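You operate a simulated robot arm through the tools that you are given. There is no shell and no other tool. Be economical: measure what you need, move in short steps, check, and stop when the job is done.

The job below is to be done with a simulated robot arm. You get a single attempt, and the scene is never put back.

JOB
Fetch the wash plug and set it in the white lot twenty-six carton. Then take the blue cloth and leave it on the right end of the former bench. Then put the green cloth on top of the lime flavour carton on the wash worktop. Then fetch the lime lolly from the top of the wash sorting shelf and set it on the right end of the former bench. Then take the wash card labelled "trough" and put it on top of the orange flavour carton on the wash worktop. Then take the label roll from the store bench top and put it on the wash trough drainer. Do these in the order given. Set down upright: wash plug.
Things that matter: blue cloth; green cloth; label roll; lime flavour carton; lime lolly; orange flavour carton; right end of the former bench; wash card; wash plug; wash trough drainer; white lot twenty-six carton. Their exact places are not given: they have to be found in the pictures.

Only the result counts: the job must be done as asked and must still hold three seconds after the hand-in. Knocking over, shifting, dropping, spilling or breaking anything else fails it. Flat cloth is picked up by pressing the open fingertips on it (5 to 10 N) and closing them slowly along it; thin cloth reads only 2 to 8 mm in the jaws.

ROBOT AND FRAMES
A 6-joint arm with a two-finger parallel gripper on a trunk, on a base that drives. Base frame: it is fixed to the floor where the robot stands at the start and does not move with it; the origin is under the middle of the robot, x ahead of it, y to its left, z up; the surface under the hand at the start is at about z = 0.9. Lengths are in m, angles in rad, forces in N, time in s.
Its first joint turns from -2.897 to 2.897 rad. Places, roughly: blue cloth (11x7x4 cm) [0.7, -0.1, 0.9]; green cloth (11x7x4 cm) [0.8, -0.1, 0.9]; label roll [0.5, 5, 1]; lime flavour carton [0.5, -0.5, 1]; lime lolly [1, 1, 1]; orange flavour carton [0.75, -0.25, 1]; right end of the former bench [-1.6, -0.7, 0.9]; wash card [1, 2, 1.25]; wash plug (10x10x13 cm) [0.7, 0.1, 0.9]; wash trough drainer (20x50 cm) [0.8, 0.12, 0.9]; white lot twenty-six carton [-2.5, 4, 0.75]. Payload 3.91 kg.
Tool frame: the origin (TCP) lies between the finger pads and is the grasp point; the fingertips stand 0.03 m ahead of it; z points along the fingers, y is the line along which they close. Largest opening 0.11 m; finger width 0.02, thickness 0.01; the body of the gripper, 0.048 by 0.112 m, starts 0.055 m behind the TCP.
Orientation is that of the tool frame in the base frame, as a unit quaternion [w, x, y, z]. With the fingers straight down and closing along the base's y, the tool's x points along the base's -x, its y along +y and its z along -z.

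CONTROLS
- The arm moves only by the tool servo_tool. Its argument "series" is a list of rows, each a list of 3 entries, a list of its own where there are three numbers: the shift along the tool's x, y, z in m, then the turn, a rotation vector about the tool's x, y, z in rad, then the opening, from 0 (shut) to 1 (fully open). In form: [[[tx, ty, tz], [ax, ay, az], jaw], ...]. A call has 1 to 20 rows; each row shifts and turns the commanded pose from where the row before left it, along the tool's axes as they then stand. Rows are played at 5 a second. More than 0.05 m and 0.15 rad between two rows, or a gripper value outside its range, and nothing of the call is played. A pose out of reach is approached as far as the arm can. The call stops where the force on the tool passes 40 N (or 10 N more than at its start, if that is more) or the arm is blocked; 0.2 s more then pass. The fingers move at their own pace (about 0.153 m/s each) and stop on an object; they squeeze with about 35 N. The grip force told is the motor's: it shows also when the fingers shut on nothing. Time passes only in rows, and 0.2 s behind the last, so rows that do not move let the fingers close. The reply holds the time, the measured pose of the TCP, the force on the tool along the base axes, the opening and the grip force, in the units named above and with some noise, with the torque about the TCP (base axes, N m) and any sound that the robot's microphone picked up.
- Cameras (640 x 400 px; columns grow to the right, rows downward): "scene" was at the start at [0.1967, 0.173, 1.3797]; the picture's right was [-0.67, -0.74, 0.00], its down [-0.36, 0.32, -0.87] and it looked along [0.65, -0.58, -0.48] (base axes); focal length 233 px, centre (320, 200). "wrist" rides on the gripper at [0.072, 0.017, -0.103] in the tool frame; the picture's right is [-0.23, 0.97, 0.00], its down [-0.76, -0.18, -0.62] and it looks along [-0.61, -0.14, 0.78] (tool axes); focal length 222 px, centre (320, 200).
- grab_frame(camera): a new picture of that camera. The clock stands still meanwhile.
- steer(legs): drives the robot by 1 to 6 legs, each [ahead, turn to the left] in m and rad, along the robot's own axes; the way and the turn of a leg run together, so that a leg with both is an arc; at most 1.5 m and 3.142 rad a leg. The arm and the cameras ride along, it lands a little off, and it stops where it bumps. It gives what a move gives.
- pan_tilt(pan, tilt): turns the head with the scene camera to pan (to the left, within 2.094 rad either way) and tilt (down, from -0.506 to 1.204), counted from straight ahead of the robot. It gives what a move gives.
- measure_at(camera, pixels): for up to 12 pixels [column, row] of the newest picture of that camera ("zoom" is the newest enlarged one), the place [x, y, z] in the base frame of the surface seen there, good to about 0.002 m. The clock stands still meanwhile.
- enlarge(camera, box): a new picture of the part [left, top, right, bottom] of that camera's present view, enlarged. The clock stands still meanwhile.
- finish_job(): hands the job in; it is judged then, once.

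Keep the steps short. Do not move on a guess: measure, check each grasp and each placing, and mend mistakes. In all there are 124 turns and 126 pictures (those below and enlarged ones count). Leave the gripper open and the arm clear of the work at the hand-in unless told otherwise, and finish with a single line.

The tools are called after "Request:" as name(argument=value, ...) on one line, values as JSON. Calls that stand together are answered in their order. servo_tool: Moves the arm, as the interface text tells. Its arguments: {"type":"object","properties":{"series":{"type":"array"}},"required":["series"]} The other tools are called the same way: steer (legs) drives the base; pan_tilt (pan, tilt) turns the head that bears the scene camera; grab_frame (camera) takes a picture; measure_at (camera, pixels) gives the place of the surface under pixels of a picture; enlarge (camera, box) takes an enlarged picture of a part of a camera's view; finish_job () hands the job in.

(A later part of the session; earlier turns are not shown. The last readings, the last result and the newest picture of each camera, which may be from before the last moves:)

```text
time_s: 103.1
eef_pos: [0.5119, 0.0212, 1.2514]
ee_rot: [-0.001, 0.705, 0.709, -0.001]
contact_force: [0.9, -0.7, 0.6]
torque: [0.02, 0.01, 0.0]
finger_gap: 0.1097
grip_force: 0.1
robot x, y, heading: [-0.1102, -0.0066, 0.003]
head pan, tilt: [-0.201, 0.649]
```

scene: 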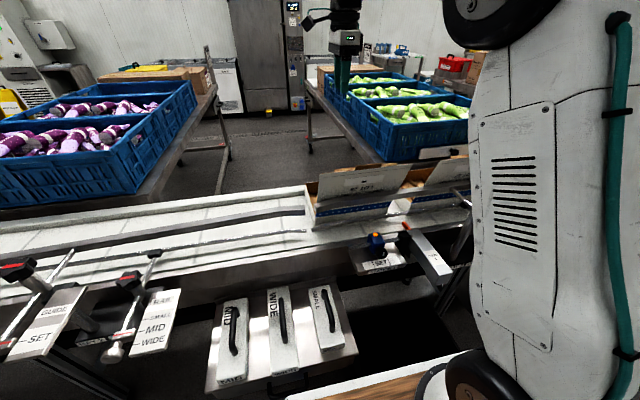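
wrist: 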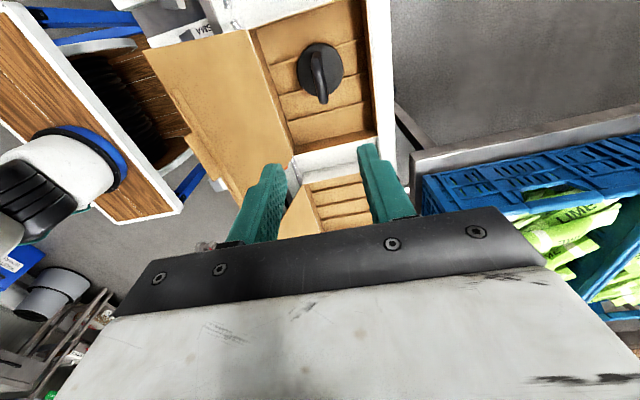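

I am back at (-0.11, 0). Ahead 0.10, then look at the cloth tray.

Request:
steer(legs=[[0.1, 0]])

Request:
pan_tilt(pan=-0.2, tilt=0.75)

Request:
enlarge(camera="scene", box=[280, 100, 440, 200])

Request:
grab_frame(camera="wrist")

```text
time_s: 104.3
eef_pos: [0.6119, 0.0238, 1.2506]
ee_rot: [0.0, 0.705, 0.709, 0.0]
contact_force: [-0.6, -0.4, -0.7]
torque: [-0.02, 0.01, 0.01]
finger_gap: 0.1102
grip_force: 0.1
robot x, y, heading: [-0.0104, -0.0097, 0.006]
head pan, tilt: [-0.201, 0.649]
```

```text
time_s: 105.0
eef_pos: [0.6112, 0.0223, 1.2519]
ee_rot: [0.0, 0.705, 0.709, 0.0]
contact_force: [-0.1, 0.7, 0.2]
torque: [-0.01, 0.02, 0.02]
finger_gap: 0.1101
grip_force: 0.0
robot x, y, heading: [-0.0141, -0.0091, 0.006]
head pan, tilt: [-0.201, 0.75]
```

```text
4.00 times, centred on (360, 150) of scene
```

zoom: 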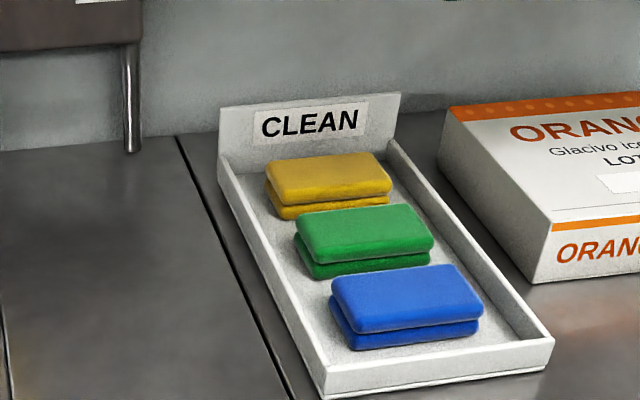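

```text
88 pictures are left
```

wrist: 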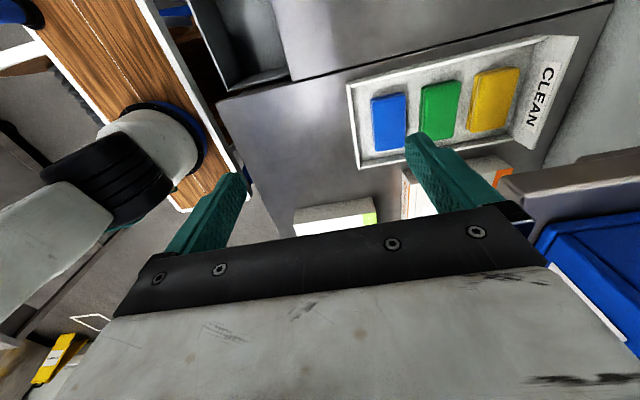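

Request:
measure_at(camera="zoom", pixels=[[337, 288], [455, 268], [480, 302], [362, 328], [405, 295], [300, 222], [408, 208], [430, 240], [318, 262], [360, 235], [340, 365], [550, 340]])

Request:
measure_at(camera="wrist", pixels=[[373, 100], [404, 95], [405, 142], [377, 148], [424, 88], [458, 83], [350, 90], [362, 165]])

```text
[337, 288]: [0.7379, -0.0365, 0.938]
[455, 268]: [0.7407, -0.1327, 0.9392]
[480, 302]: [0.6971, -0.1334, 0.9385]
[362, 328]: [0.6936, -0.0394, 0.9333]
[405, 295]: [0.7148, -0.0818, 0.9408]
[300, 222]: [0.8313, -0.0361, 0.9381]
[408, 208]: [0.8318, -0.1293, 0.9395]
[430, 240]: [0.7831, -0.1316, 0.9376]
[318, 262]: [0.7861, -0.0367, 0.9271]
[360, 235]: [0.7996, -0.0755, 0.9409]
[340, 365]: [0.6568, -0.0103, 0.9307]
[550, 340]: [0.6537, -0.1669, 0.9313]
```

```text
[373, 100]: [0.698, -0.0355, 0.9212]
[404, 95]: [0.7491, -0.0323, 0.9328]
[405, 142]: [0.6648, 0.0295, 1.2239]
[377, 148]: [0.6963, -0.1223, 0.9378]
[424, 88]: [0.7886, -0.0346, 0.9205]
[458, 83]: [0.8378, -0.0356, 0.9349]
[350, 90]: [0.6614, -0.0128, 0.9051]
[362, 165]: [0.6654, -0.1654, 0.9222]
```

Blue cloth: centre (0.72, -0.084), top 0.94, about 0.06 wide in x. I go above with the opening set to 0.085.

Request:
servo_tool(series=[[[-0.0268, 0.0271, 0], [0, 0, 0], 0.77], [[-0.0268, 0.0271, 0], [0, 0, 0], 0.77], [[-0.0268, 0.0271, 0], [0, 0, 0], 0.77], [[-0.0268, 0.0271, 0], [0, 0, 0], 0.77], [[0, 0, 0.045], [0, 0, 0], 0.77], [[0, 0, 0.045], [0, 0, 0], 0.77], [[0, 0, 0.045], [0, 0, 0], 0.77], [[0, 0, 0.045], [0, 0, 0], 0.77], [[0, 0, 0.045], [0, 0, 0], 0.77], [[0, 0, 0], [0, 0, 0], 0.77], [[0, 0, 0], [0, 0, 0], 0.77]])

Request:
grab_frame(camera="wrist")

Request:
enlarge(camera="scene", box=[280, 100, 440, 200])

```text
time_s: 105.7
eef_pos: [0.6644, -0.0306, 1.2529]
ee_rot: [-0.009, 0.702, 0.712, -0.004]
contact_force: [-64.2, 26.9, 10.1]
torque: [-3.76, -2.93, -0.37]
finger_gap: 0.0593
grip_force: 0.1
robot x, y, heading: [-0.0138, -0.0058, 0.008]
head pan, tilt: [-0.201, 0.75]
stopped in row 3: the force on the tool passed its limit at 152 N (the readings are from after the stop); the commanded pose is now the measured one
```

```text
87 pictures are left
```

wrist: 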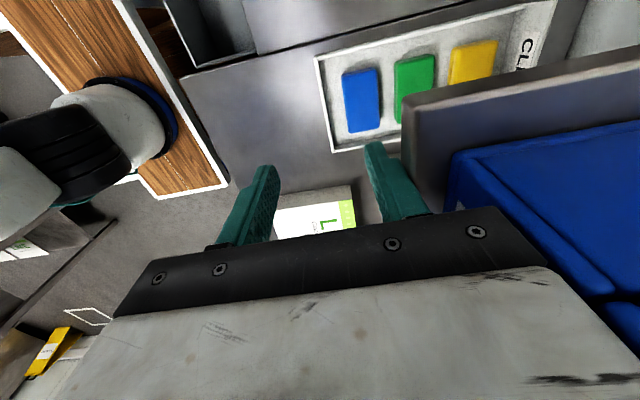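

```text
4.00 times, centred on (360, 150) of scene
```

zoom: 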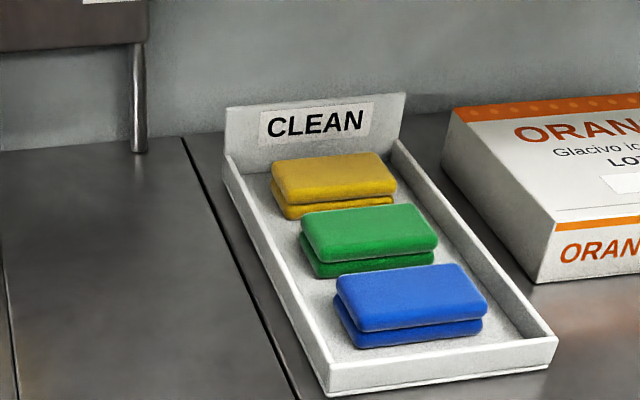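

I bumped the shelf with the gripper. I back off from it and measure the shelf edge.

Request:
servo_tool(series=[[[0.01, -0.03, 0], [0, 0, 0], 0.77], [[0.0, -0.03, 0], [0, 0, 0], 0.77], [[0, 0, 0], [0, 0, 0], 0.77]])

Request:
pan_tilt(pan=-0.35, tilt=0.4)

Request:
grab_frame(camera="scene")

Request:
grab_frame(camera="wrist")

```text
time_s: 106.5
eef_pos: [0.61, -0.0253, 1.2504]
ee_rot: [-0.007, 0.702, 0.712, -0.003]
contact_force: [-0.8, -1.1, -0.7]
torque: [0.01, 0.03, 0.0]
finger_gap: 0.0846
grip_force: 0.1
robot x, y, heading: [-0.0104, -0.0101, 0.007]
head pan, tilt: [-0.201, 0.75]
```

```text
time_s: 107.3
eef_pos: [0.6106, -0.0255, 1.2497]
ee_rot: [-0.007, 0.702, 0.712, -0.004]
contact_force: [0.0, -0.5, -0.4]
torque: [0.01, -0.01, 0.02]
finger_gap: 0.0845
grip_force: 0.1
robot x, y, heading: [-0.0126, -0.009, 0.007]
head pan, tilt: [-0.351, 0.4]
```

```text
85 pictures are left
```

scene: 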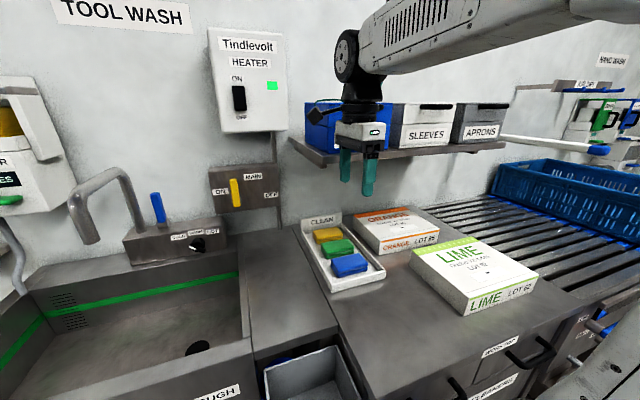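

```text
84 pictures are left
```

wrist: 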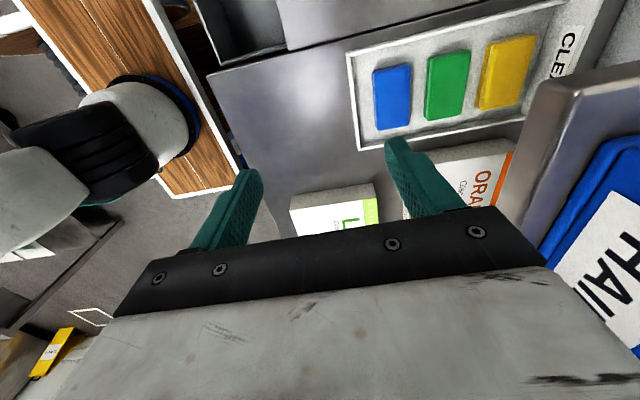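

Request:
measure_at(camera="scene", pixels=[[300, 145], [330, 160], [400, 155], [500, 142], [295, 138], [330, 165], [320, 105], [318, 130], [445, 145], [310, 122]])

Request:
measure_at(camera="wrist", pixels=[[540, 90], [575, 130], [530, 190], [610, 150], [545, 180], [580, 240]])

Request:
enlarge(camera="scene", box=[280, 80, 440, 180])

```text
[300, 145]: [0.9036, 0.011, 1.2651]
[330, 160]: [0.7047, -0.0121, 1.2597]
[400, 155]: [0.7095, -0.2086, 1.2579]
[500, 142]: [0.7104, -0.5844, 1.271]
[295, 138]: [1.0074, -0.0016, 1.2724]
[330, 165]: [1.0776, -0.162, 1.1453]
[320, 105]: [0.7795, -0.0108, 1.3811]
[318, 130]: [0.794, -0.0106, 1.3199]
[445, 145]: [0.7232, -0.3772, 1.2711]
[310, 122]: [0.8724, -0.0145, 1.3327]
```

```text
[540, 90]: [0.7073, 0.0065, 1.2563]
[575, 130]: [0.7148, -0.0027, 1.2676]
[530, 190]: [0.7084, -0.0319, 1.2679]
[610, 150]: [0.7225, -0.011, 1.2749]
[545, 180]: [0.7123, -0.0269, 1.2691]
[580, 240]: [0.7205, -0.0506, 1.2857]
```

```text
4.00 times, centred on (360, 130) of scene
```

zoom: 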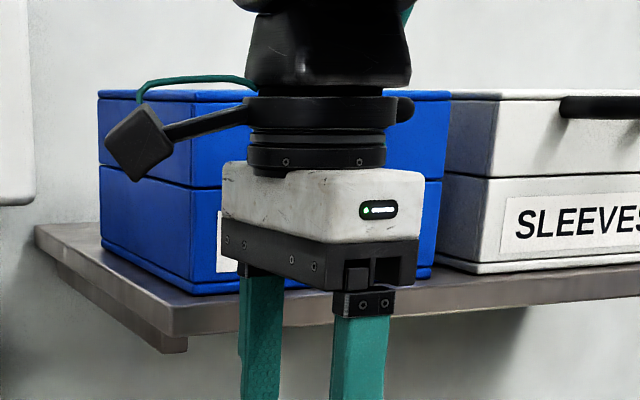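

The shelf (front x 0.705, z≈1.25, left end y≈0.01) overhangs the tray. I will come in with the tool leaned 0.52 rad so that the wrist stays left of the shelf end. First move left, tilt, then forward; then check.

Request:
servo_tool(series=[[[0.048, 0, 0], [0, 0, 0], 0.77], [[0.048, 0, 0], [0, 0, 0], 0.77], [[0, 0, 0], [0, -0.13, 0], 0.77], [[0, 0, 0], [0, -0.13, 0], 0.77], [[0, 0, 0], [0, -0.13, 0], 0.77], [[0, 0, 0], [0, -0.13, 0], 0.77], [[0, 0.0367, 0], [0, 0, 0], 0.77], [[0, 0.0367, 0], [0, 0, 0], 0.77], [[0, 0.0367, 0], [0, 0, 0], 0.77], [[0.0248, 0, 0.0434], [0, 0, 0], 0.77], [[0, 0, 0], [0, 0, 0], 0.77]])

Request:
grab_frame(camera="scene")

Request:
grab_frame(camera="wrist")

Request:
measure_at(camera="scene", pixels=[[240, 190], [265, 120], [240, 125], [160, 205]])

```text
time_s: 109.7
eef_pos: [0.7204, 0.073, 1.1999]
ee_rot: [0.175, 0.678, 0.69, -0.184]
contact_force: [0.1, -0.1, 0.2]
torque: [0.02, -0.02, 0.01]
finger_gap: 0.0847
grip_force: 0.1
robot x, y, heading: [-0.0137, -0.0057, 0.014]
head pan, tilt: [-0.351, 0.4]
```

```text
82 pictures are left
```

scene: 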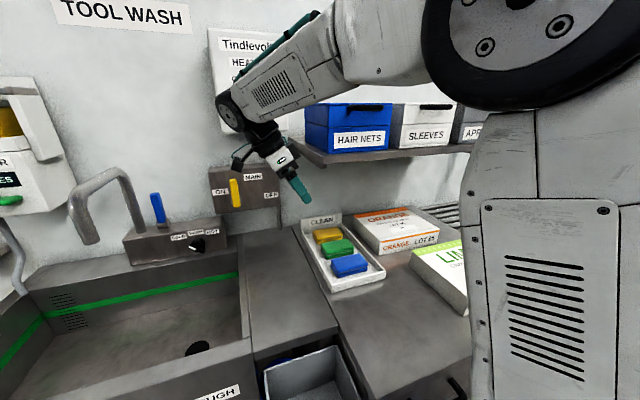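

```text
81 pictures are left
```

wrist: 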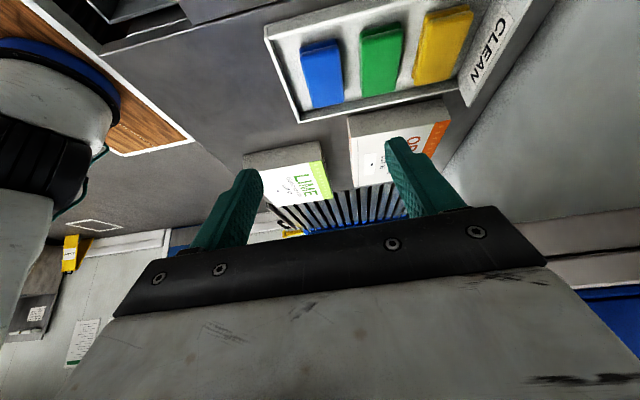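

```text
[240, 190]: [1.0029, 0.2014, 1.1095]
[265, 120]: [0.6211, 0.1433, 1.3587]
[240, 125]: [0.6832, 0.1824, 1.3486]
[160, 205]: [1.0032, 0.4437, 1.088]
```

Clear of everything. I go 0.20 down along the tool axis and check.

Request:
servo_tool(series=[[[-0.0091, 0, 0.04], [0, 0, 0], 0.77], [[0, 0, 0.04], [0, 0, 0], 0.77], [[0, 0, 0.04], [0, 0, 0], 0.77], [[0, 0, 0.04], [0, 0, 0], 0.77], [[0, 0, 0.04], [0, 0, 0], 0.77], [[0, 0, 0.03], [0, 0, 0], 0.77], [[0, 0, 0], [0, 0, 0], 0.77]])

Request:
grab_frame(camera="wrist")

Request:
enlarge(camera="scene", box=[240, 150, 440, 310])

```text
time_s: 111.3
eef_pos: [0.7181, -0.0466, 1.0035]
ee_rot: [0.175, 0.678, 0.69, -0.184]
contact_force: [-0.6, -0.8, -0.3]
torque: [-0.03, 0.01, -0.03]
finger_gap: 0.0848
grip_force: 0.0
robot x, y, heading: [-0.0134, -0.0095, 0.009]
head pan, tilt: [-0.351, 0.4]
```

```text
80 pictures are left
```

wrist: 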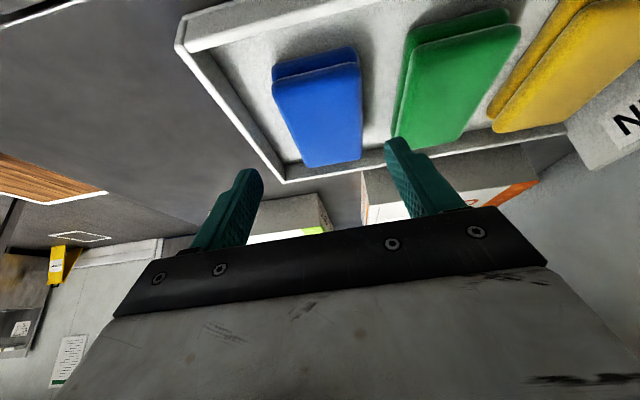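

```text
2.50 times, centred on (340, 230) of scene
```

zoom: 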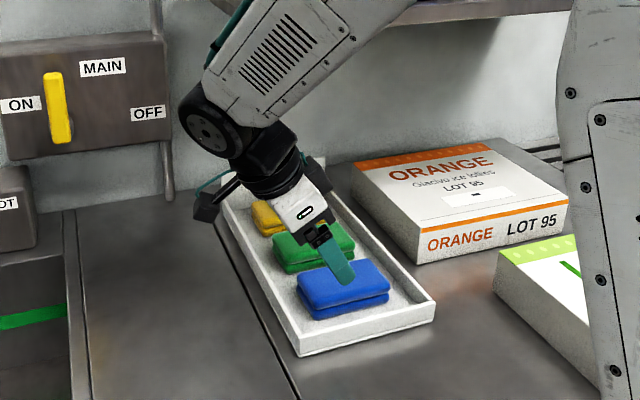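

Request:
measure_at(camera="wrist", pixels=[[278, 95], [357, 90], [305, 160], [360, 150], [290, 125], [358, 120], [404, 130], [398, 80], [250, 130]])

```text
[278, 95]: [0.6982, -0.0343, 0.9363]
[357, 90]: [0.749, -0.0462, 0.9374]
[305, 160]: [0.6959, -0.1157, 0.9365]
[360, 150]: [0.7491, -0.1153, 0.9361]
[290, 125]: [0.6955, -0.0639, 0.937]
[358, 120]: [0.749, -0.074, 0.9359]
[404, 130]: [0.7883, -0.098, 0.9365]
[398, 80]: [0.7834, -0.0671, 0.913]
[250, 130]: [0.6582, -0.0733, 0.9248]
```

Cloth centre x≈0.7225; I shift 4 mm, lower 0.072 and close.

Request:
servo_tool(series=[[[-0.003, 0.004, 0.03], [0, 0, 0], 0.77], [[0, 0, 0.03], [0, 0, 0], 0.77], [[0, 0, 0.012], [0, 0, 0], 0.77], [[0, 0, 0], [0, 0, 0], 0.77], [[0, 0, 0], [0, 0, 0], 0.5], [[0, 0, 0], [0, 0, 0], 0.3], [[0, 0, 0], [0, 0, 0], 0], [[0, 0, 0], [0, 0, 0], 0], [[0, 0, 0], [0, 0, 0], 0]])

Request:
servo_tool(series=[[[0, 0, -0.02], [0, 0, 0], 0], [[0, 0, -0.03], [0, 0, 0], 0], [[0, 0, -0.03], [0, 0, 0], 0], [[0, 0, -0.04], [0, 0, 0], 0], [[0, 0, 0], [0, 0, 0], 0]])

Request:
grab_frame(camera="wrist")

```text
time_s: 113.3
eef_pos: [0.7219, -0.087, 0.9439]
ee_rot: [0.176, 0.678, 0.69, -0.185]
contact_force: [-0.2, 0.0, -0.2]
torque: [0.0, 0.01, -0.02]
finger_gap: 0.0615
grip_force: 35.1
robot x, y, heading: [-0.0138, -0.0055, 0.012]
head pan, tilt: [-0.351, 0.4]
```

```text
time_s: 114.5
eef_pos: [0.724, -0.0278, 1.0452]
ee_rot: [0.175, 0.678, 0.69, -0.184]
contact_force: [0.5, 0.3, -0.7]
torque: [0.0, 0.02, 0.02]
finger_gap: 0.0616
grip_force: 35.4
robot x, y, heading: [-0.0092, -0.0099, 0.009]
head pan, tilt: [-0.351, 0.4]
```

```text
78 pictures are left
```

wrist: 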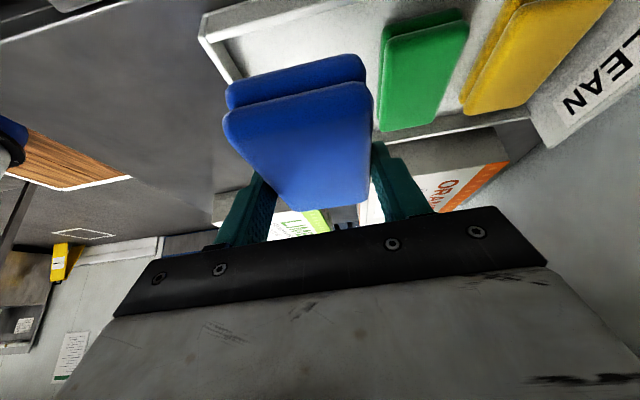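

Blue cloth held. I withdraw along the axis, pull back from the shelf, level the tool, and look to the right-rear for the bench.

Request:
servo_tool(series=[[[0, 0, -0.045], [0, 0, 0], 0], [[0, 0, -0.045], [0, 0, 0], 0], [[0, 0, -0.045], [0, 0, 0], 0], [[0, 0, -0.045], [0, 0, 0], 0], [[0, -0.04, 0], [0, 0, 0], 0], [[0, -0.04, 0], [0, 0, 0], 0], [[0, -0.04, 0], [0, 0, 0], 0], [[0, 0, 0], [0, 0.13, 0], 0], [[0, 0, 0], [0, 0.13, 0], 0], [[0, 0, 0], [0, 0.13, 0], 0], [[0, 0, 0], [0, 0.13, 0], 0], [[0, 0, 0], [0, 0, 0], 0]])

Request:
pan_tilt(pan=-2.09, tilt=0.5)

Request:
grab_frame(camera="scene")

Request:
measure_at(camera="scene", pixels=[[450, 330], [410, 300], [470, 200], [420, 195], [440, 205], [520, 240], [500, 350], [545, 390], [430, 260]])

```text
time_s: 117.1
eef_pos: [0.6022, 0.06, 1.2053]
ee_rot: [-0.008, 0.702, 0.712, -0.004]
contact_force: [-0.6, 0.1, -1.0]
torque: [-0.01, 0.05, -0.03]
finger_gap: 0.0611
grip_force: 35.0
robot x, y, heading: [-0.0118, -0.0079, 0.012]
head pan, tilt: [-0.351, 0.4]
```

```text
time_s: 118.9
eef_pos: [0.6034, 0.0595, 1.2057]
ee_rot: [-0.007, 0.702, 0.712, -0.004]
contact_force: [0.5, -0.3, -0.8]
torque: [-0.03, -0.01, 0.0]
finger_gap: 0.0612
grip_force: 34.6
robot x, y, heading: [-0.0103, -0.0086, 0.007]
head pan, tilt: [-2.089, 0.499]
```

```text
77 pictures are left
```

scene: 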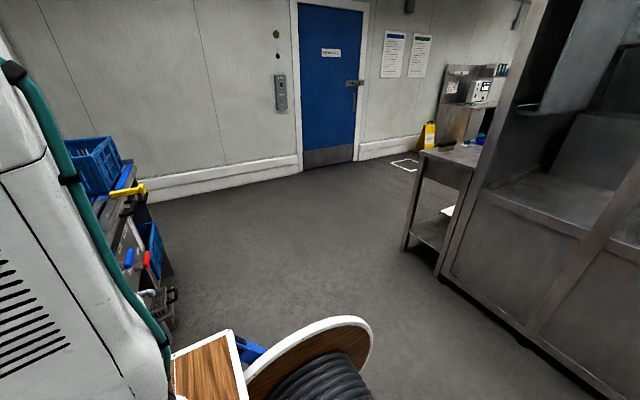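

```text
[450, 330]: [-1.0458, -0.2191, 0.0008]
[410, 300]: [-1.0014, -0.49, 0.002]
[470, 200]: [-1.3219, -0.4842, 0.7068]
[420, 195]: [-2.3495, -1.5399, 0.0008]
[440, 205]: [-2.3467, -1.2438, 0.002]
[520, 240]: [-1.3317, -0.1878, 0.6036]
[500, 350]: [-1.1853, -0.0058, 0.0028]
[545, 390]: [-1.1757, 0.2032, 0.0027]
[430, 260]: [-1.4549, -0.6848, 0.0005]
```

The former bench's right end is beyond a cabinet, front edge x≈-1.3. I back off, turn right and drive to about (-0.72,-0.8), facing it.

Request:
steer(legs=[[-0.3, 0], [0, -2.05], [0.9, 0], [0, -1.1]])

Request:
pan_tilt(pan=0, tilt=0.5)

Request:
grab_frame(camera="scene")

Request:
grab_frame(camera="wrist")

```text
time_s: 132.9
eef_pos: [-1.3273, -0.891, 1.206]
ee_rot: [-0.004, 0.711, -0.703, 0.008]
contact_force: [-0.5, 0.7, -0.4]
torque: [-0.05, -0.03, 0.0]
finger_gap: 0.0613
grip_force: 35.0
robot x, y, heading: [-0.7089, -0.8202, -3.137]
head pan, tilt: [-2.089, 0.499]
```

```text
time_s: 134.9
eef_pos: [-1.3266, -0.8913, 1.2052]
ee_rot: [-0.004, 0.711, -0.703, 0.007]
contact_force: [0.7, 0.5, -0.9]
torque: [0.02, 0.01, 0.05]
finger_gap: 0.0614
grip_force: 34.5
robot x, y, heading: [-0.7106, -0.8255, -3.133]
head pan, tilt: [0.0, 0.499]
```

```text
76 pictures are left
```

scene: 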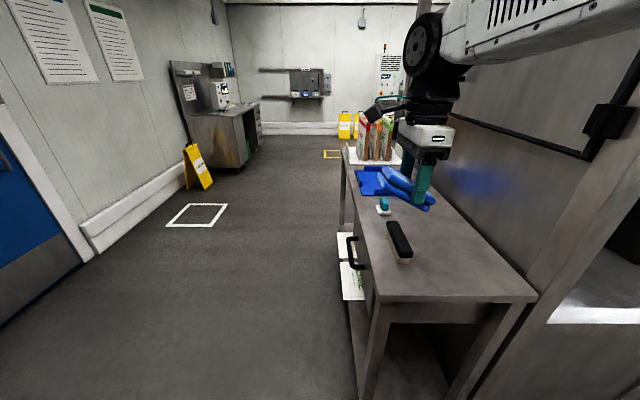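

```text
75 pictures are left
```

wrist: 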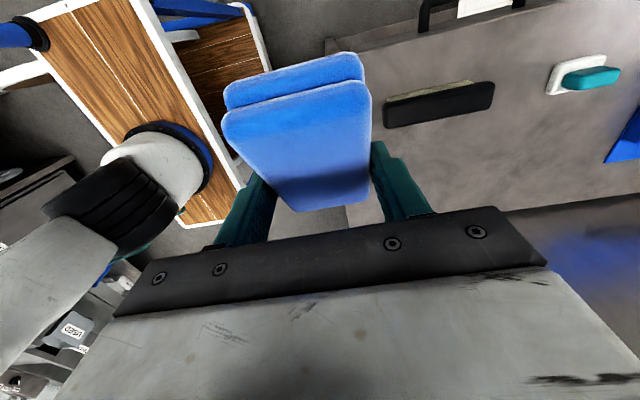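

Request:
measure_at(camera="scene", pixels=[[375, 298], [535, 298], [450, 270], [380, 265], [360, 230], [480, 250], [400, 250], [385, 212], [440, 225], [475, 215], [395, 190]])

Request:
enlarge(camera="scene", box=[320, 130, 560, 320])

```text
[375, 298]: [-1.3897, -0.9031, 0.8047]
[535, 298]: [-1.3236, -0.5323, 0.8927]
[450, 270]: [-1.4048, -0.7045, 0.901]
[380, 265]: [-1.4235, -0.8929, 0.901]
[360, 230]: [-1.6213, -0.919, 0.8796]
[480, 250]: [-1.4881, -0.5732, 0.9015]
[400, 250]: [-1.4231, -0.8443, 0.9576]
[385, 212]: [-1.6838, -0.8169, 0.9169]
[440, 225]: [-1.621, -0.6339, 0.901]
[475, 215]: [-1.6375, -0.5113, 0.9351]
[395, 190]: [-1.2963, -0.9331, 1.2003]
```

```text
2.11 times, centred on (440, 225) of scene
```

zoom: 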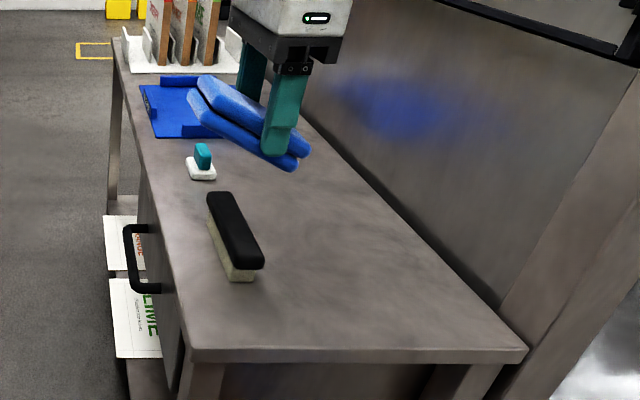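

Bench top is at z 0.901, x from -1.325 back, y -0.92 to -0.53; a brush and small stamp lie along the front. I set the cloth near (-1.60,-0.64). I tilt again as at the pick so the cloth is level, and move above.

Request:
servo_tool(series=[[[0, 0, 0], [0, -0.13, 0], 0], [[0, 0, 0], [0, -0.13, 0], 0], [[0, 0, 0], [0, -0.13, 0], 0], [[0, 0, 0], [0, -0.13, 0], 0], [[0, 0.0455, 0], [0, 0, 0], 0], [[0, 0.0455, 0], [0, 0, 0], 0], [[0, 0.0455, 0], [0, 0, 0], 0], [[0, 0.0455, 0], [0, 0, 0], 0], [[0, 0.0455, 0], [0, 0, 0], 0], [[0, 0.0455, 0], [0, 0, 0], 0], [[-0.0166, 0, 0.0432], [0, 0, 0], 0], [[-0.0166, 0, 0.0432], [0, 0, 0], 0], [[-0.0166, 0, 0.0432], [0, 0, 0], 0], [[-0.0166, 0, 0.0432], [0, 0, 0], 0], [[-0.0166, 0, 0.0432], [0, 0, 0], 0], [[-0.0166, 0, 0.0432], [0, 0, 0], 0], [[-0.0166, 0, 0.0432], [0, 0, 0], 0], [[0, 0, 0], [0, 0, 0], 0]])

Request:
enlarge(camera="scene", box=[320, 130, 560, 320])

Request:
grab_frame(camera="wrist")

```text
time_s: 138.7
eef_pos: [-1.5971, -0.6429, 0.9945]
ee_rot: [-0.185, 0.689, -0.678, -0.176]
contact_force: [-0.3, 0.0, -0.2]
torque: [0.03, 0.0, 0.01]
finger_gap: 0.0613
grip_force: 35.1
robot x, y, heading: [-0.7074, -0.8271, -3.139]
head pan, tilt: [0.0, 0.499]
```

```text
2.11 times, centred on (440, 225) of scene
```

zoom: 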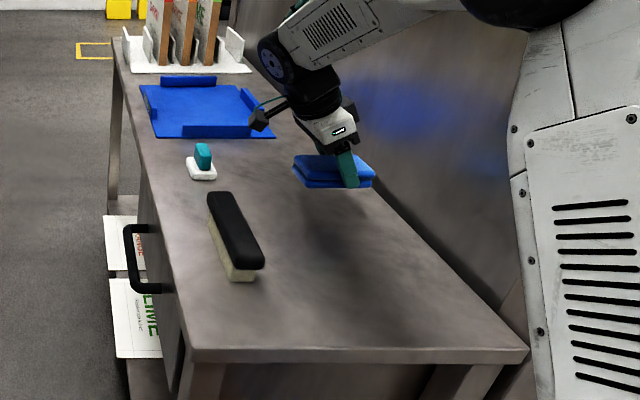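

```text
72 pictures are left
```

wrist: 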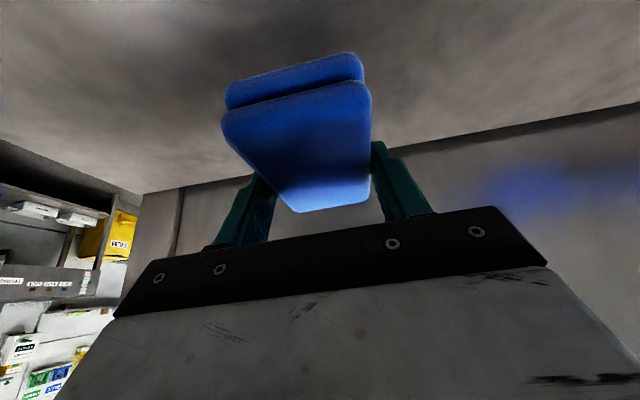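

Down vertically by 0.044, then small steps.

Request:
servo_tool(series=[[[0.0099, 0, 0.0174], [0, 0, 0], 0], [[0.0099, 0, 0.0174], [0, 0, 0], 0], [[0.005, 0, 0.0087], [0, 0, 0], 0], [[0.001, 0, 0.00174], [0, 0, 0], 0], [[0.001, 0, 0.00174], [0, 0, 0], 0], [[0, 0, 0], [0, 0, 0], 0]])

```text
time_s: 140.1
eef_pos: [-1.5978, -0.6445, 0.9413]
ee_rot: [-0.184, 0.688, -0.68, -0.175]
contact_force: [-0.9, -0.3, -0.6]
torque: [-0.02, 0.0, 0.0]
finger_gap: 0.0612
grip_force: 35.2
robot x, y, heading: [-0.7134, -0.8233, -3.14]
head pan, tilt: [0.0, 0.499]
```

Request:
servo_tool(series=[[[0.001, 0, 0.00174], [0, 0, 0], 0], [[0.001, 0, 0.00174], [0, 0, 0], 0], [[0, 0, 0], [0, 0, 0], 0]])

Request:
enlarge(camera="scene", box=[400, 170, 500, 240])

```text
time_s: 140.9
eef_pos: [-1.5973, -0.6431, 0.938]
ee_rot: [-0.186, 0.689, -0.679, -0.175]
contact_force: [-0.1, -0.4, -0.8]
torque: [0.01, -0.02, -0.03]
finger_gap: 0.0613
grip_force: 35.1
robot x, y, heading: [-0.71, -0.8273, -3.136]
head pan, tilt: [0.0, 0.499]
```

```text
5.71 times, centred on (450, 205) of scene
```

zoom: 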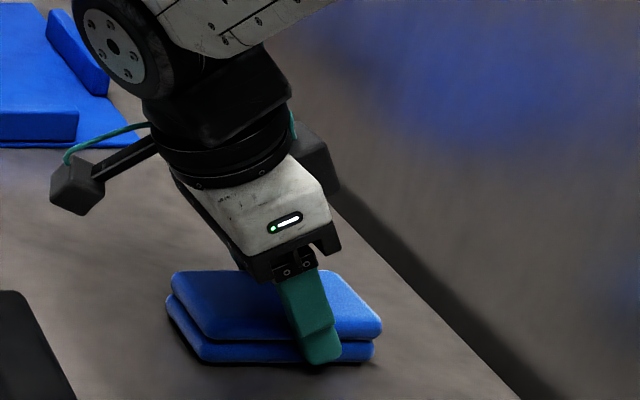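

Almost down; two more small steps, then release and withdraw along the tool axis.

Request:
servo_tool(series=[[[0.001, 0, 0.00174], [0, 0, 0], 0], [[0.001, 0, 0.00174], [0, 0, 0], 0], [[0, 0, 0], [0, 0, 0], 0]])

```text
time_s: 141.7
eef_pos: [-1.5987, -0.6448, 0.9355]
ee_rot: [-0.183, 0.688, -0.679, -0.177]
contact_force: [4.8, -0.6, 21.8]
torque: [-0.28, 0.5, 0.0]
finger_gap: 0.061
grip_force: 35.2
robot x, y, heading: [-0.7142, -0.828, -3.134]
head pan, tilt: [0.0, 0.499]
```

Contact (22 N). Release and withdraw.

Request:
servo_tool(series=[[[-0.001, 0, -0.00174], [0, 0, 0], 0.4], [[0, 0, 0], [0, 0, 0], 0.9], [[0, 0, 0], [0, 0, 0], 0.9], [[0, 0, -0.03], [0, 0, 0], 0.9], [[0, 0, -0.045], [0, 0, 0], 0.9], [[0, 0, -0.045], [0, 0, 0], 0.9], [[0, 0, -0.045], [0, 0, 0], 0.9], [[0, 0, -0.045], [0, 0, 0], 0.9], [[0, 0, -0.045], [0, 0, 0], 0.9], [[0, -0.0455, 0], [0, 0, 0], 1], [[0, -0.0455, 0], [0, 0, 0], 1], [[0, -0.0455, 0], [0, 0, 0], 1], [[0, -0.0455, 0], [0, 0, 0], 1], [[0, -0.0455, 0], [0, 0, 0], 1], [[0, -0.0455, 0], [0, 0, 0], 1], [[0, 0, 0], [0, 0, 0], 1]])

Request:
enlarge(camera="scene", box=[320, 130, 560, 320])

```text
time_s: 145.1
eef_pos: [-1.3261, -0.7668, 1.1621]
ee_rot: [-0.185, 0.689, -0.679, -0.175]
contact_force: [-0.4, 1.2, 0.6]
torque: [0.0, -0.01, -0.03]
finger_gap: 0.11
grip_force: 0.1
robot x, y, heading: [-0.7104, -0.8231, -3.134]
head pan, tilt: [0.0, 0.499]
```

```text
2.11 times, centred on (440, 225) of scene
```

zoom: 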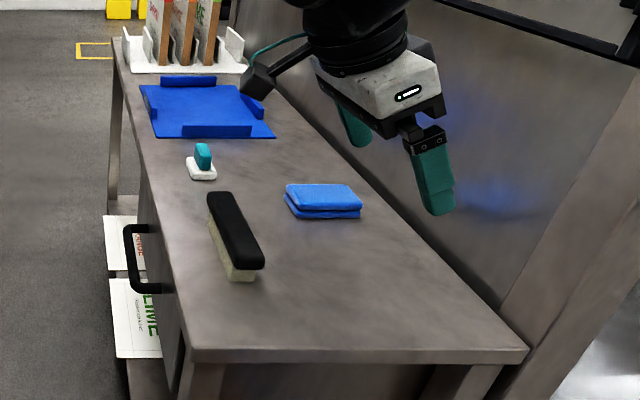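

Blue cloth lies flat on the bench's right end. Reverse the route to the wash worktop.

Request:
steer(legs=[[0, 1.1], [-0.9, 0], [0, 2.04], [0.2, 0]])

Request:
pan_tilt(pan=-0.35, tilt=0.5)

Request:
grab_frame(camera="scene")

```text
time_s: 158.6
eef_pos: [0.5002, -0.0868, 1.1619]
ee_rot: [0.175, 0.68, 0.688, -0.184]
contact_force: [-0.1, -0.8, 0.2]
torque: [-0.02, 0.0, 0.0]
finger_gap: 0.11
grip_force: 0.0
robot x, y, heading: [-0.1109, -0.0288, 0.004]
head pan, tilt: [0.0, 0.499]
```

```text
time_s: 159.5
eef_pos: [0.5013, -0.0865, 1.1618]
ee_rot: [0.174, 0.679, 0.689, -0.184]
contact_force: [0.5, -0.6, 0.4]
torque: [-0.03, -0.05, 0.0]
finger_gap: 0.1101
grip_force: 0.1
robot x, y, heading: [-0.1104, -0.0286, 0.008]
head pan, tilt: [-0.351, 0.499]
```

```text
69 pictures are left
```

scene: 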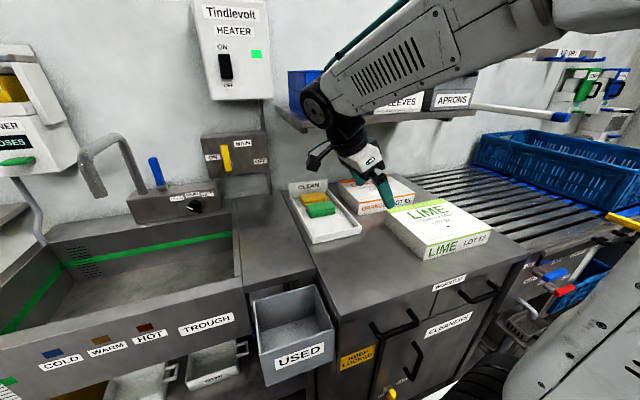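

Request:
measure_at(camera="scene", pixels=[[235, 50], [260, 90], [200, 90], [230, 150], [318, 210], [312, 100], [335, 95]])

Request:
servo_tool(series=[[[0.0278, 0, -0.028], [0, 0, 0], 0.77], [[0.0278, 0, -0.028], [0, 0, 0], 0.77], [[0.0278, 0, -0.028], [0, 0, 0], 0.77], [[0.0278, 0, -0.028], [0, 0, 0], 0.77], [[0, 0, 0], [0, 0, 0], 0.77]])

Request:
steer(legs=[[0.1, 0]])

```text
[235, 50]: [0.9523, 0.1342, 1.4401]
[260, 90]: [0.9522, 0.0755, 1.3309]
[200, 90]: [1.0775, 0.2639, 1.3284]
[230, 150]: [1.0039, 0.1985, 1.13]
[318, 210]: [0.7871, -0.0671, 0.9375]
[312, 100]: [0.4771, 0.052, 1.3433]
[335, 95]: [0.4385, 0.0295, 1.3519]
```

```text
time_s: 160.7
eef_pos: [0.5008, 0.0647, 1.2042]
ee_rot: [0.174, 0.679, 0.688, -0.184]
contact_force: [-1.0, -0.6, -0.4]
torque: [0.01, 0.01, 0.01]
finger_gap: 0.0846
grip_force: 0.0
robot x, y, heading: [-0.1146, -0.0254, 0.003]
head pan, tilt: [-0.351, 0.499]
```

```text
time_s: 161.8
eef_pos: [0.6023, 0.0666, 1.2046]
ee_rot: [0.174, 0.679, 0.688, -0.185]
contact_force: [0.0, 0.7, 0.1]
torque: [-0.04, -0.01, -0.01]
finger_gap: 0.0846
grip_force: 0.0
robot x, y, heading: [-0.0118, -0.0298, 0.002]
head pan, tilt: [-0.351, 0.499]
```

Heater face is at x 0.952; there's room. I drop 5 cm along the axis and then move forward 0.209.

Request:
servo_tool(series=[[[0, 0, 0.048], [0, 0, 0], 0.77], [[0, 0.0418, 0], [0, 0, 0], 0.77], [[0, 0.0418, 0], [0, 0, 0], 0.77], [[0, 0.0418, 0], [0, 0, 0], 0.77], [[0, 0.0418, 0], [0, 0, 0], 0.77], [[0, 0.0418, 0], [0, 0, 0], 0.77], [[0, 0, 0], [0, 0, 0], 0.77]])

Request:
servo_tool(series=[[[0, 0, 0.04], [0, 0, 0], 0.77], [[0, 0, 0.04], [0, 0, 0], 0.77], [[0, 0, 0.04], [0, 0, 0], 0.77], [[0, 0, 0.04], [0, 0, 0], 0.77], [[0, 0, 0], [0, 0, 0], 0.77]])

Request:
grab_frame(camera="wrist")

Request:
grab_frame(camera="scene")

```text
time_s: 163.4
eef_pos: [0.8114, 0.0437, 1.1607]
ee_rot: [0.175, 0.679, 0.688, -0.185]
contact_force: [0.0, 0.1, -0.1]
torque: [0.0, -0.01, -0.01]
finger_gap: 0.0846
grip_force: 0.0
robot x, y, heading: [-0.0132, -0.0293, 0.007]
head pan, tilt: [-0.351, 0.499]
```

```text
time_s: 164.6
eef_pos: [0.8079, -0.0286, 1.0221]
ee_rot: [0.179, 0.678, 0.689, -0.184]
contact_force: [0.3, 0.5, -0.1]
torque: [-0.01, 0.0, 0.04]
finger_gap: 0.0847
grip_force: 0.0
robot x, y, heading: [-0.0118, -0.0261, 0.007]
head pan, tilt: [-0.351, 0.499]
```

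```text
68 pictures are left
```

wrist: 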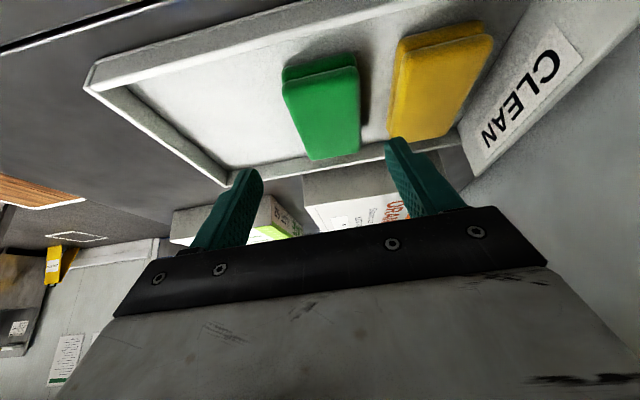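

```text
67 pictures are left
```

scene: 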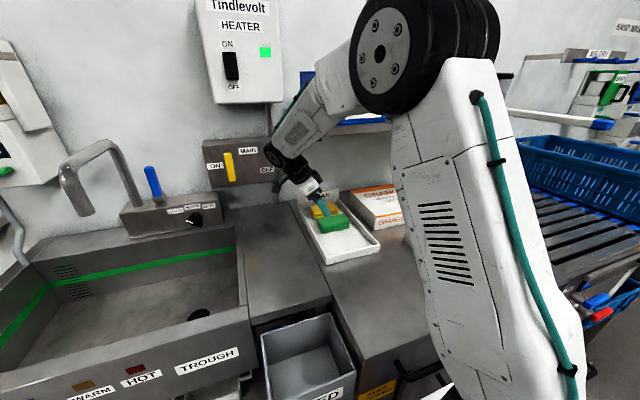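

Request:
measure_at(camera="wrist", pixels=[[288, 95], [357, 90], [305, 150], [358, 140], [285, 80], [358, 68], [398, 90], [395, 125]])

```text
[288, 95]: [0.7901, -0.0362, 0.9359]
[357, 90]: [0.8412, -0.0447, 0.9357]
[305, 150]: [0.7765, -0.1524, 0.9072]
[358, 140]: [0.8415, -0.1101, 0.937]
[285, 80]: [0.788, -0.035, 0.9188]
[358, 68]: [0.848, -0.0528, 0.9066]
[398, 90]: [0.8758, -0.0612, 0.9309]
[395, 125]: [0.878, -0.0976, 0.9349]
```

Green centre x≈0.814; final descent and close.

Request:
servo_tool(series=[[[-0.0078, 0.006, 0.035], [0, 0, 0], 0.77], [[0, 0, 0.035], [0, 0, 0], 0.77], [[0, 0, 0.027], [0, 0, 0], 0.77], [[0, 0, 0], [0, 0, 0], 0.77], [[0, 0, 0], [0, 0, 0], 0.5], [[0, 0, 0], [0, 0, 0], 0.3], [[0, 0, 0], [0, 0, 0], 0], [[0, 0, 0], [0, 0, 0], 0], [[0, 0, 0], [0, 0, 0], 0]])

Request:
servo_tool(series=[[[0, 0, -0.02], [0, 0, 0], 0], [[0, 0, -0.03], [0, 0, 0], 0], [[0, 0, -0.03], [0, 0, 0], 0], [[0, 0, -0.04], [0, 0, 0], 0], [[0, 0, -0.04], [0, 0, 0], 0], [[0, 0, -0.04], [0, 0, 0], 0], [[0, 0, 0], [0, 0, 0], 0]])

Request:
grab_frame(camera="wrist")

```text
time_s: 165.9
eef_pos: [0.8366, -0.0556, 0.9381]
ee_rot: [0.174, 0.647, 0.724, -0.164]
contact_force: [-56.4, -106.4, 213.6]
torque: [-3.42, -5.38, -5.42]
finger_gap: 0.0615
grip_force: 34.4
robot x, y, heading: [0.0131, -0.0149, 0.199]
head pan, tilt: [-0.351, 0.499]
stopped in row 6: the arm was blocked; the commanded pose is now the measured one
```

```text
time_s: 166.3
eef_pos: [0.8506, -0.081, 0.9382]
ee_rot: [0.177, 0.657, 0.719, -0.143]
contact_force: [0.2, 38.9, 93.9]
torque: [-0.36, 2.99, -0.02]
finger_gap: 0.0615
grip_force: 35.3
robot x, y, heading: [0.0162, -0.0068, 0.261]
head pan, tilt: [-0.351, 0.499]
stopped in row 1: the arm was blocked; the commanded pose is now the measured one
```

```text
66 pictures are left
```

wrist: 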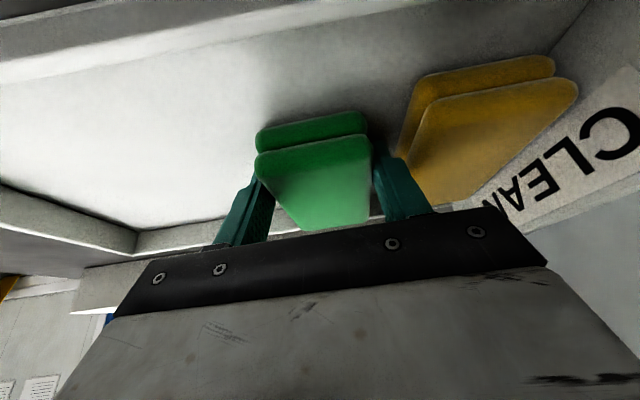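

Something is blocking the arm and the base was turned. I look before moving again.

Request:
grab_frame(camera="scene")

Request:
pan_tilt(pan=-0.55, tilt=0.3)

Request:
grab_frame(camera="scene")

```text
65 pictures are left
```

scene: 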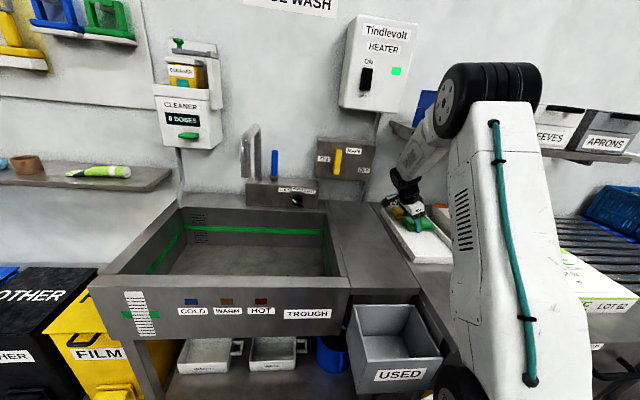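

```text
time_s: 167.0
eef_pos: [0.8568, -0.0841, 0.9398]
ee_rot: [0.183, 0.676, 0.702, -0.127]
contact_force: [-90.0, 62.2, 229.7]
torque: [0.69, 11.54, -1.09]
finger_gap: 0.0695
grip_force: 34.9
robot x, y, heading: [0.011, 0.0006, 0.253]
head pan, tilt: [-0.55, 0.3]
```

```text
64 pictures are left
```

scene: 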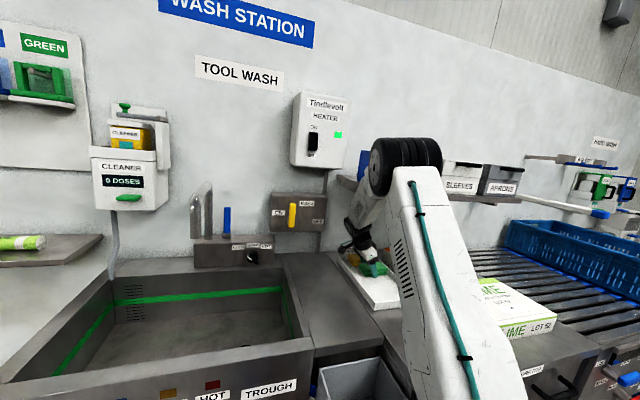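

The forearm presses on the shelf corner. I relieve it by small straight-up steps, keeping the cloth.

Request:
servo_tool(series=[[[-0.005, 0, -0.0087], [0, 0, 0], 0], [[-0.005, 0, -0.0087], [0, 0, 0], 0]])

Request:
enlarge(camera="scene", box=[280, 100, 480, 320])

```text
time_s: 167.3
eef_pos: [0.8351, -0.0971, 0.9459]
ee_rot: [0.192, 0.709, 0.67, -0.104]
contact_force: [-0.5, 37.5, -2.6]
torque: [1.0, -0.45, 1.76]
finger_gap: 0.062
grip_force: 36.0
robot x, y, heading: [0.0061, 0.0024, 0.298]
head pan, tilt: [-0.55, 0.3]
stopped in row 1: the arm was blocked; the commanded pose is now the measured one
```

```text
1.82 times, centred on (380, 210) of scene
```

zoom: 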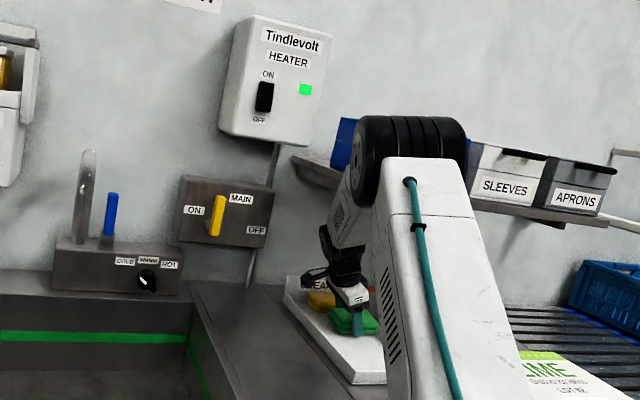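

Now mostly a sideways push (+y 37 N). I step up and to the left.

Request:
servo_tool(series=[[[0.008, 0, -0.01], [0, 0, 0], 0], [[0.008, 0, -0.01], [0, 0, 0], 0], [[0, 0, 0], [0, 0, 0], 0]])

```text
time_s: 167.7
eef_pos: [0.7913, -0.1288, 0.9407]
ee_rot: [0.124, 0.756, 0.637, -0.09]
contact_force: [2.9, 86.5, 49.5]
torque: [1.93, 0.76, 0.03]
finger_gap: 0.0651
grip_force: 36.4
robot x, y, heading: [0.0197, 0.0195, 0.341]
head pan, tilt: [-0.55, 0.3]
stopped in row 1: the arm was blocked; the commanded pose is now the measured one
```

Request:
grab_frame(camera="scene")

Request:
grab_frame(camera="wrist")

```text
62 pictures are left
```

scene: 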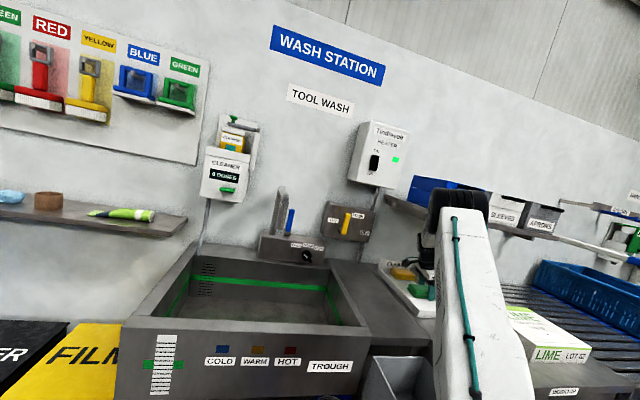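

```text
61 pictures are left
```

wrist: 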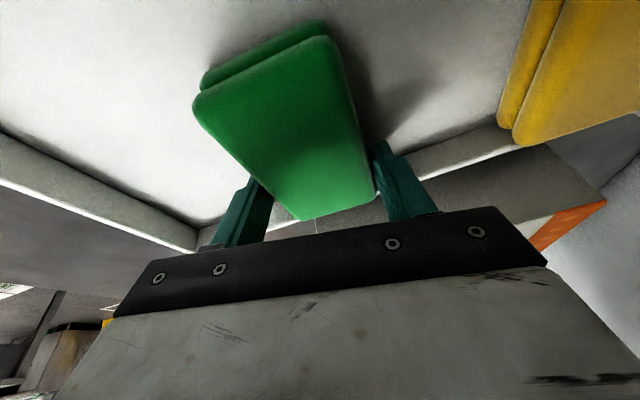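

The picture is rolled: the base is being levered by the contact. I hold still one row to see whether it settles.

Request:
servo_tool(series=[[[-0.003, 0, -0.009], [0, 0, 0], 0]])

```text
time_s: 167.9
eef_pos: [0.7929, -0.1436, 0.9406]
ee_rot: [0.06, 0.781, 0.622, -0.001]
contact_force: [120.7, 185.8, 198.8]
torque: [9.04, 3.34, -6.77]
finger_gap: 0.0651
grip_force: 35.0
robot x, y, heading: [0.0179, 0.0176, 0.357]
head pan, tilt: [-0.55, 0.3]
stopped in row 1: the force on the tool passed its limit at 123 N (the readings are from after the stop); the commanded pose is now the measured one
```

The arm pushes down (200 N) and levers the base. I lift with the largest allowed step.

Request:
servo_tool(series=[[[0, 0, -0.049], [0, 0, 0], 0], [[0, 0, -0.049], [0, 0, 0], 0]])

```text
time_s: 168.3
eef_pos: [0.7822, -0.1517, 0.9407]
ee_rot: [0.012, 0.746, 0.665, 0.037]
contact_force: [120.7, 166.7, 180.1]
torque: [2.71, 7.07, 1.58]
finger_gap: 0.0654
grip_force: 35.4
robot x, y, heading: [0.0171, 0.019, 0.37]
head pan, tilt: [-0.55, 0.3]
stopped in row 1: the arm was blocked; the commanded pose is now the measured one
```

Request:
enlarge(camera="scene", box=[340, 150, 580, 350])

Request:
grab_frame(camera="wrist")

```text
2.00 times, centred on (460, 250) of scene
```

zoom: 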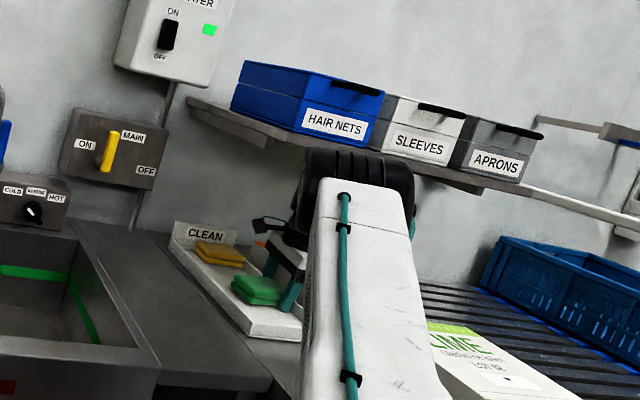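

```text
59 pictures are left
```

wrist: 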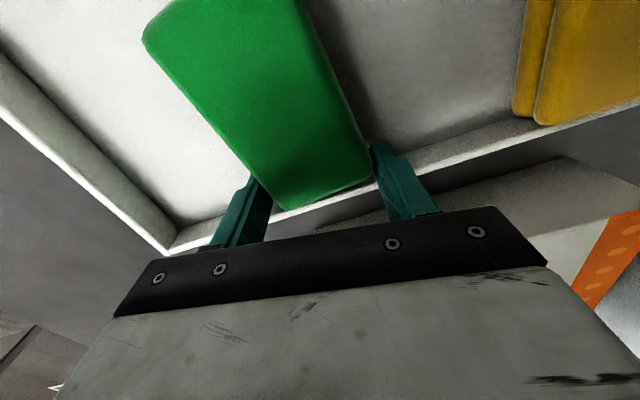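

The elbow has ended up under the shelf edge, which blocks rising. I move back toward the robot and up.

Request:
servo_tool(series=[[[0, -0.015, -0.045], [0, 0, 0], 0], [[0, -0.02, -0.04], [0, 0, 0], 0]])

```text
time_s: 168.6
eef_pos: [0.7663, -0.1549, 0.9405]
ee_rot: [-0.039, 0.745, 0.657, 0.109]
contact_force: [104.3, 177.2, 180.3]
torque: [4.35, 4.41, 0.21]
finger_gap: 0.0648
grip_force: 34.7
robot x, y, heading: [0.0177, 0.0205, 0.389]
head pan, tilt: [-0.55, 0.3]
stopped in row 1: the arm was blocked; the commanded pose is now the measured one
```

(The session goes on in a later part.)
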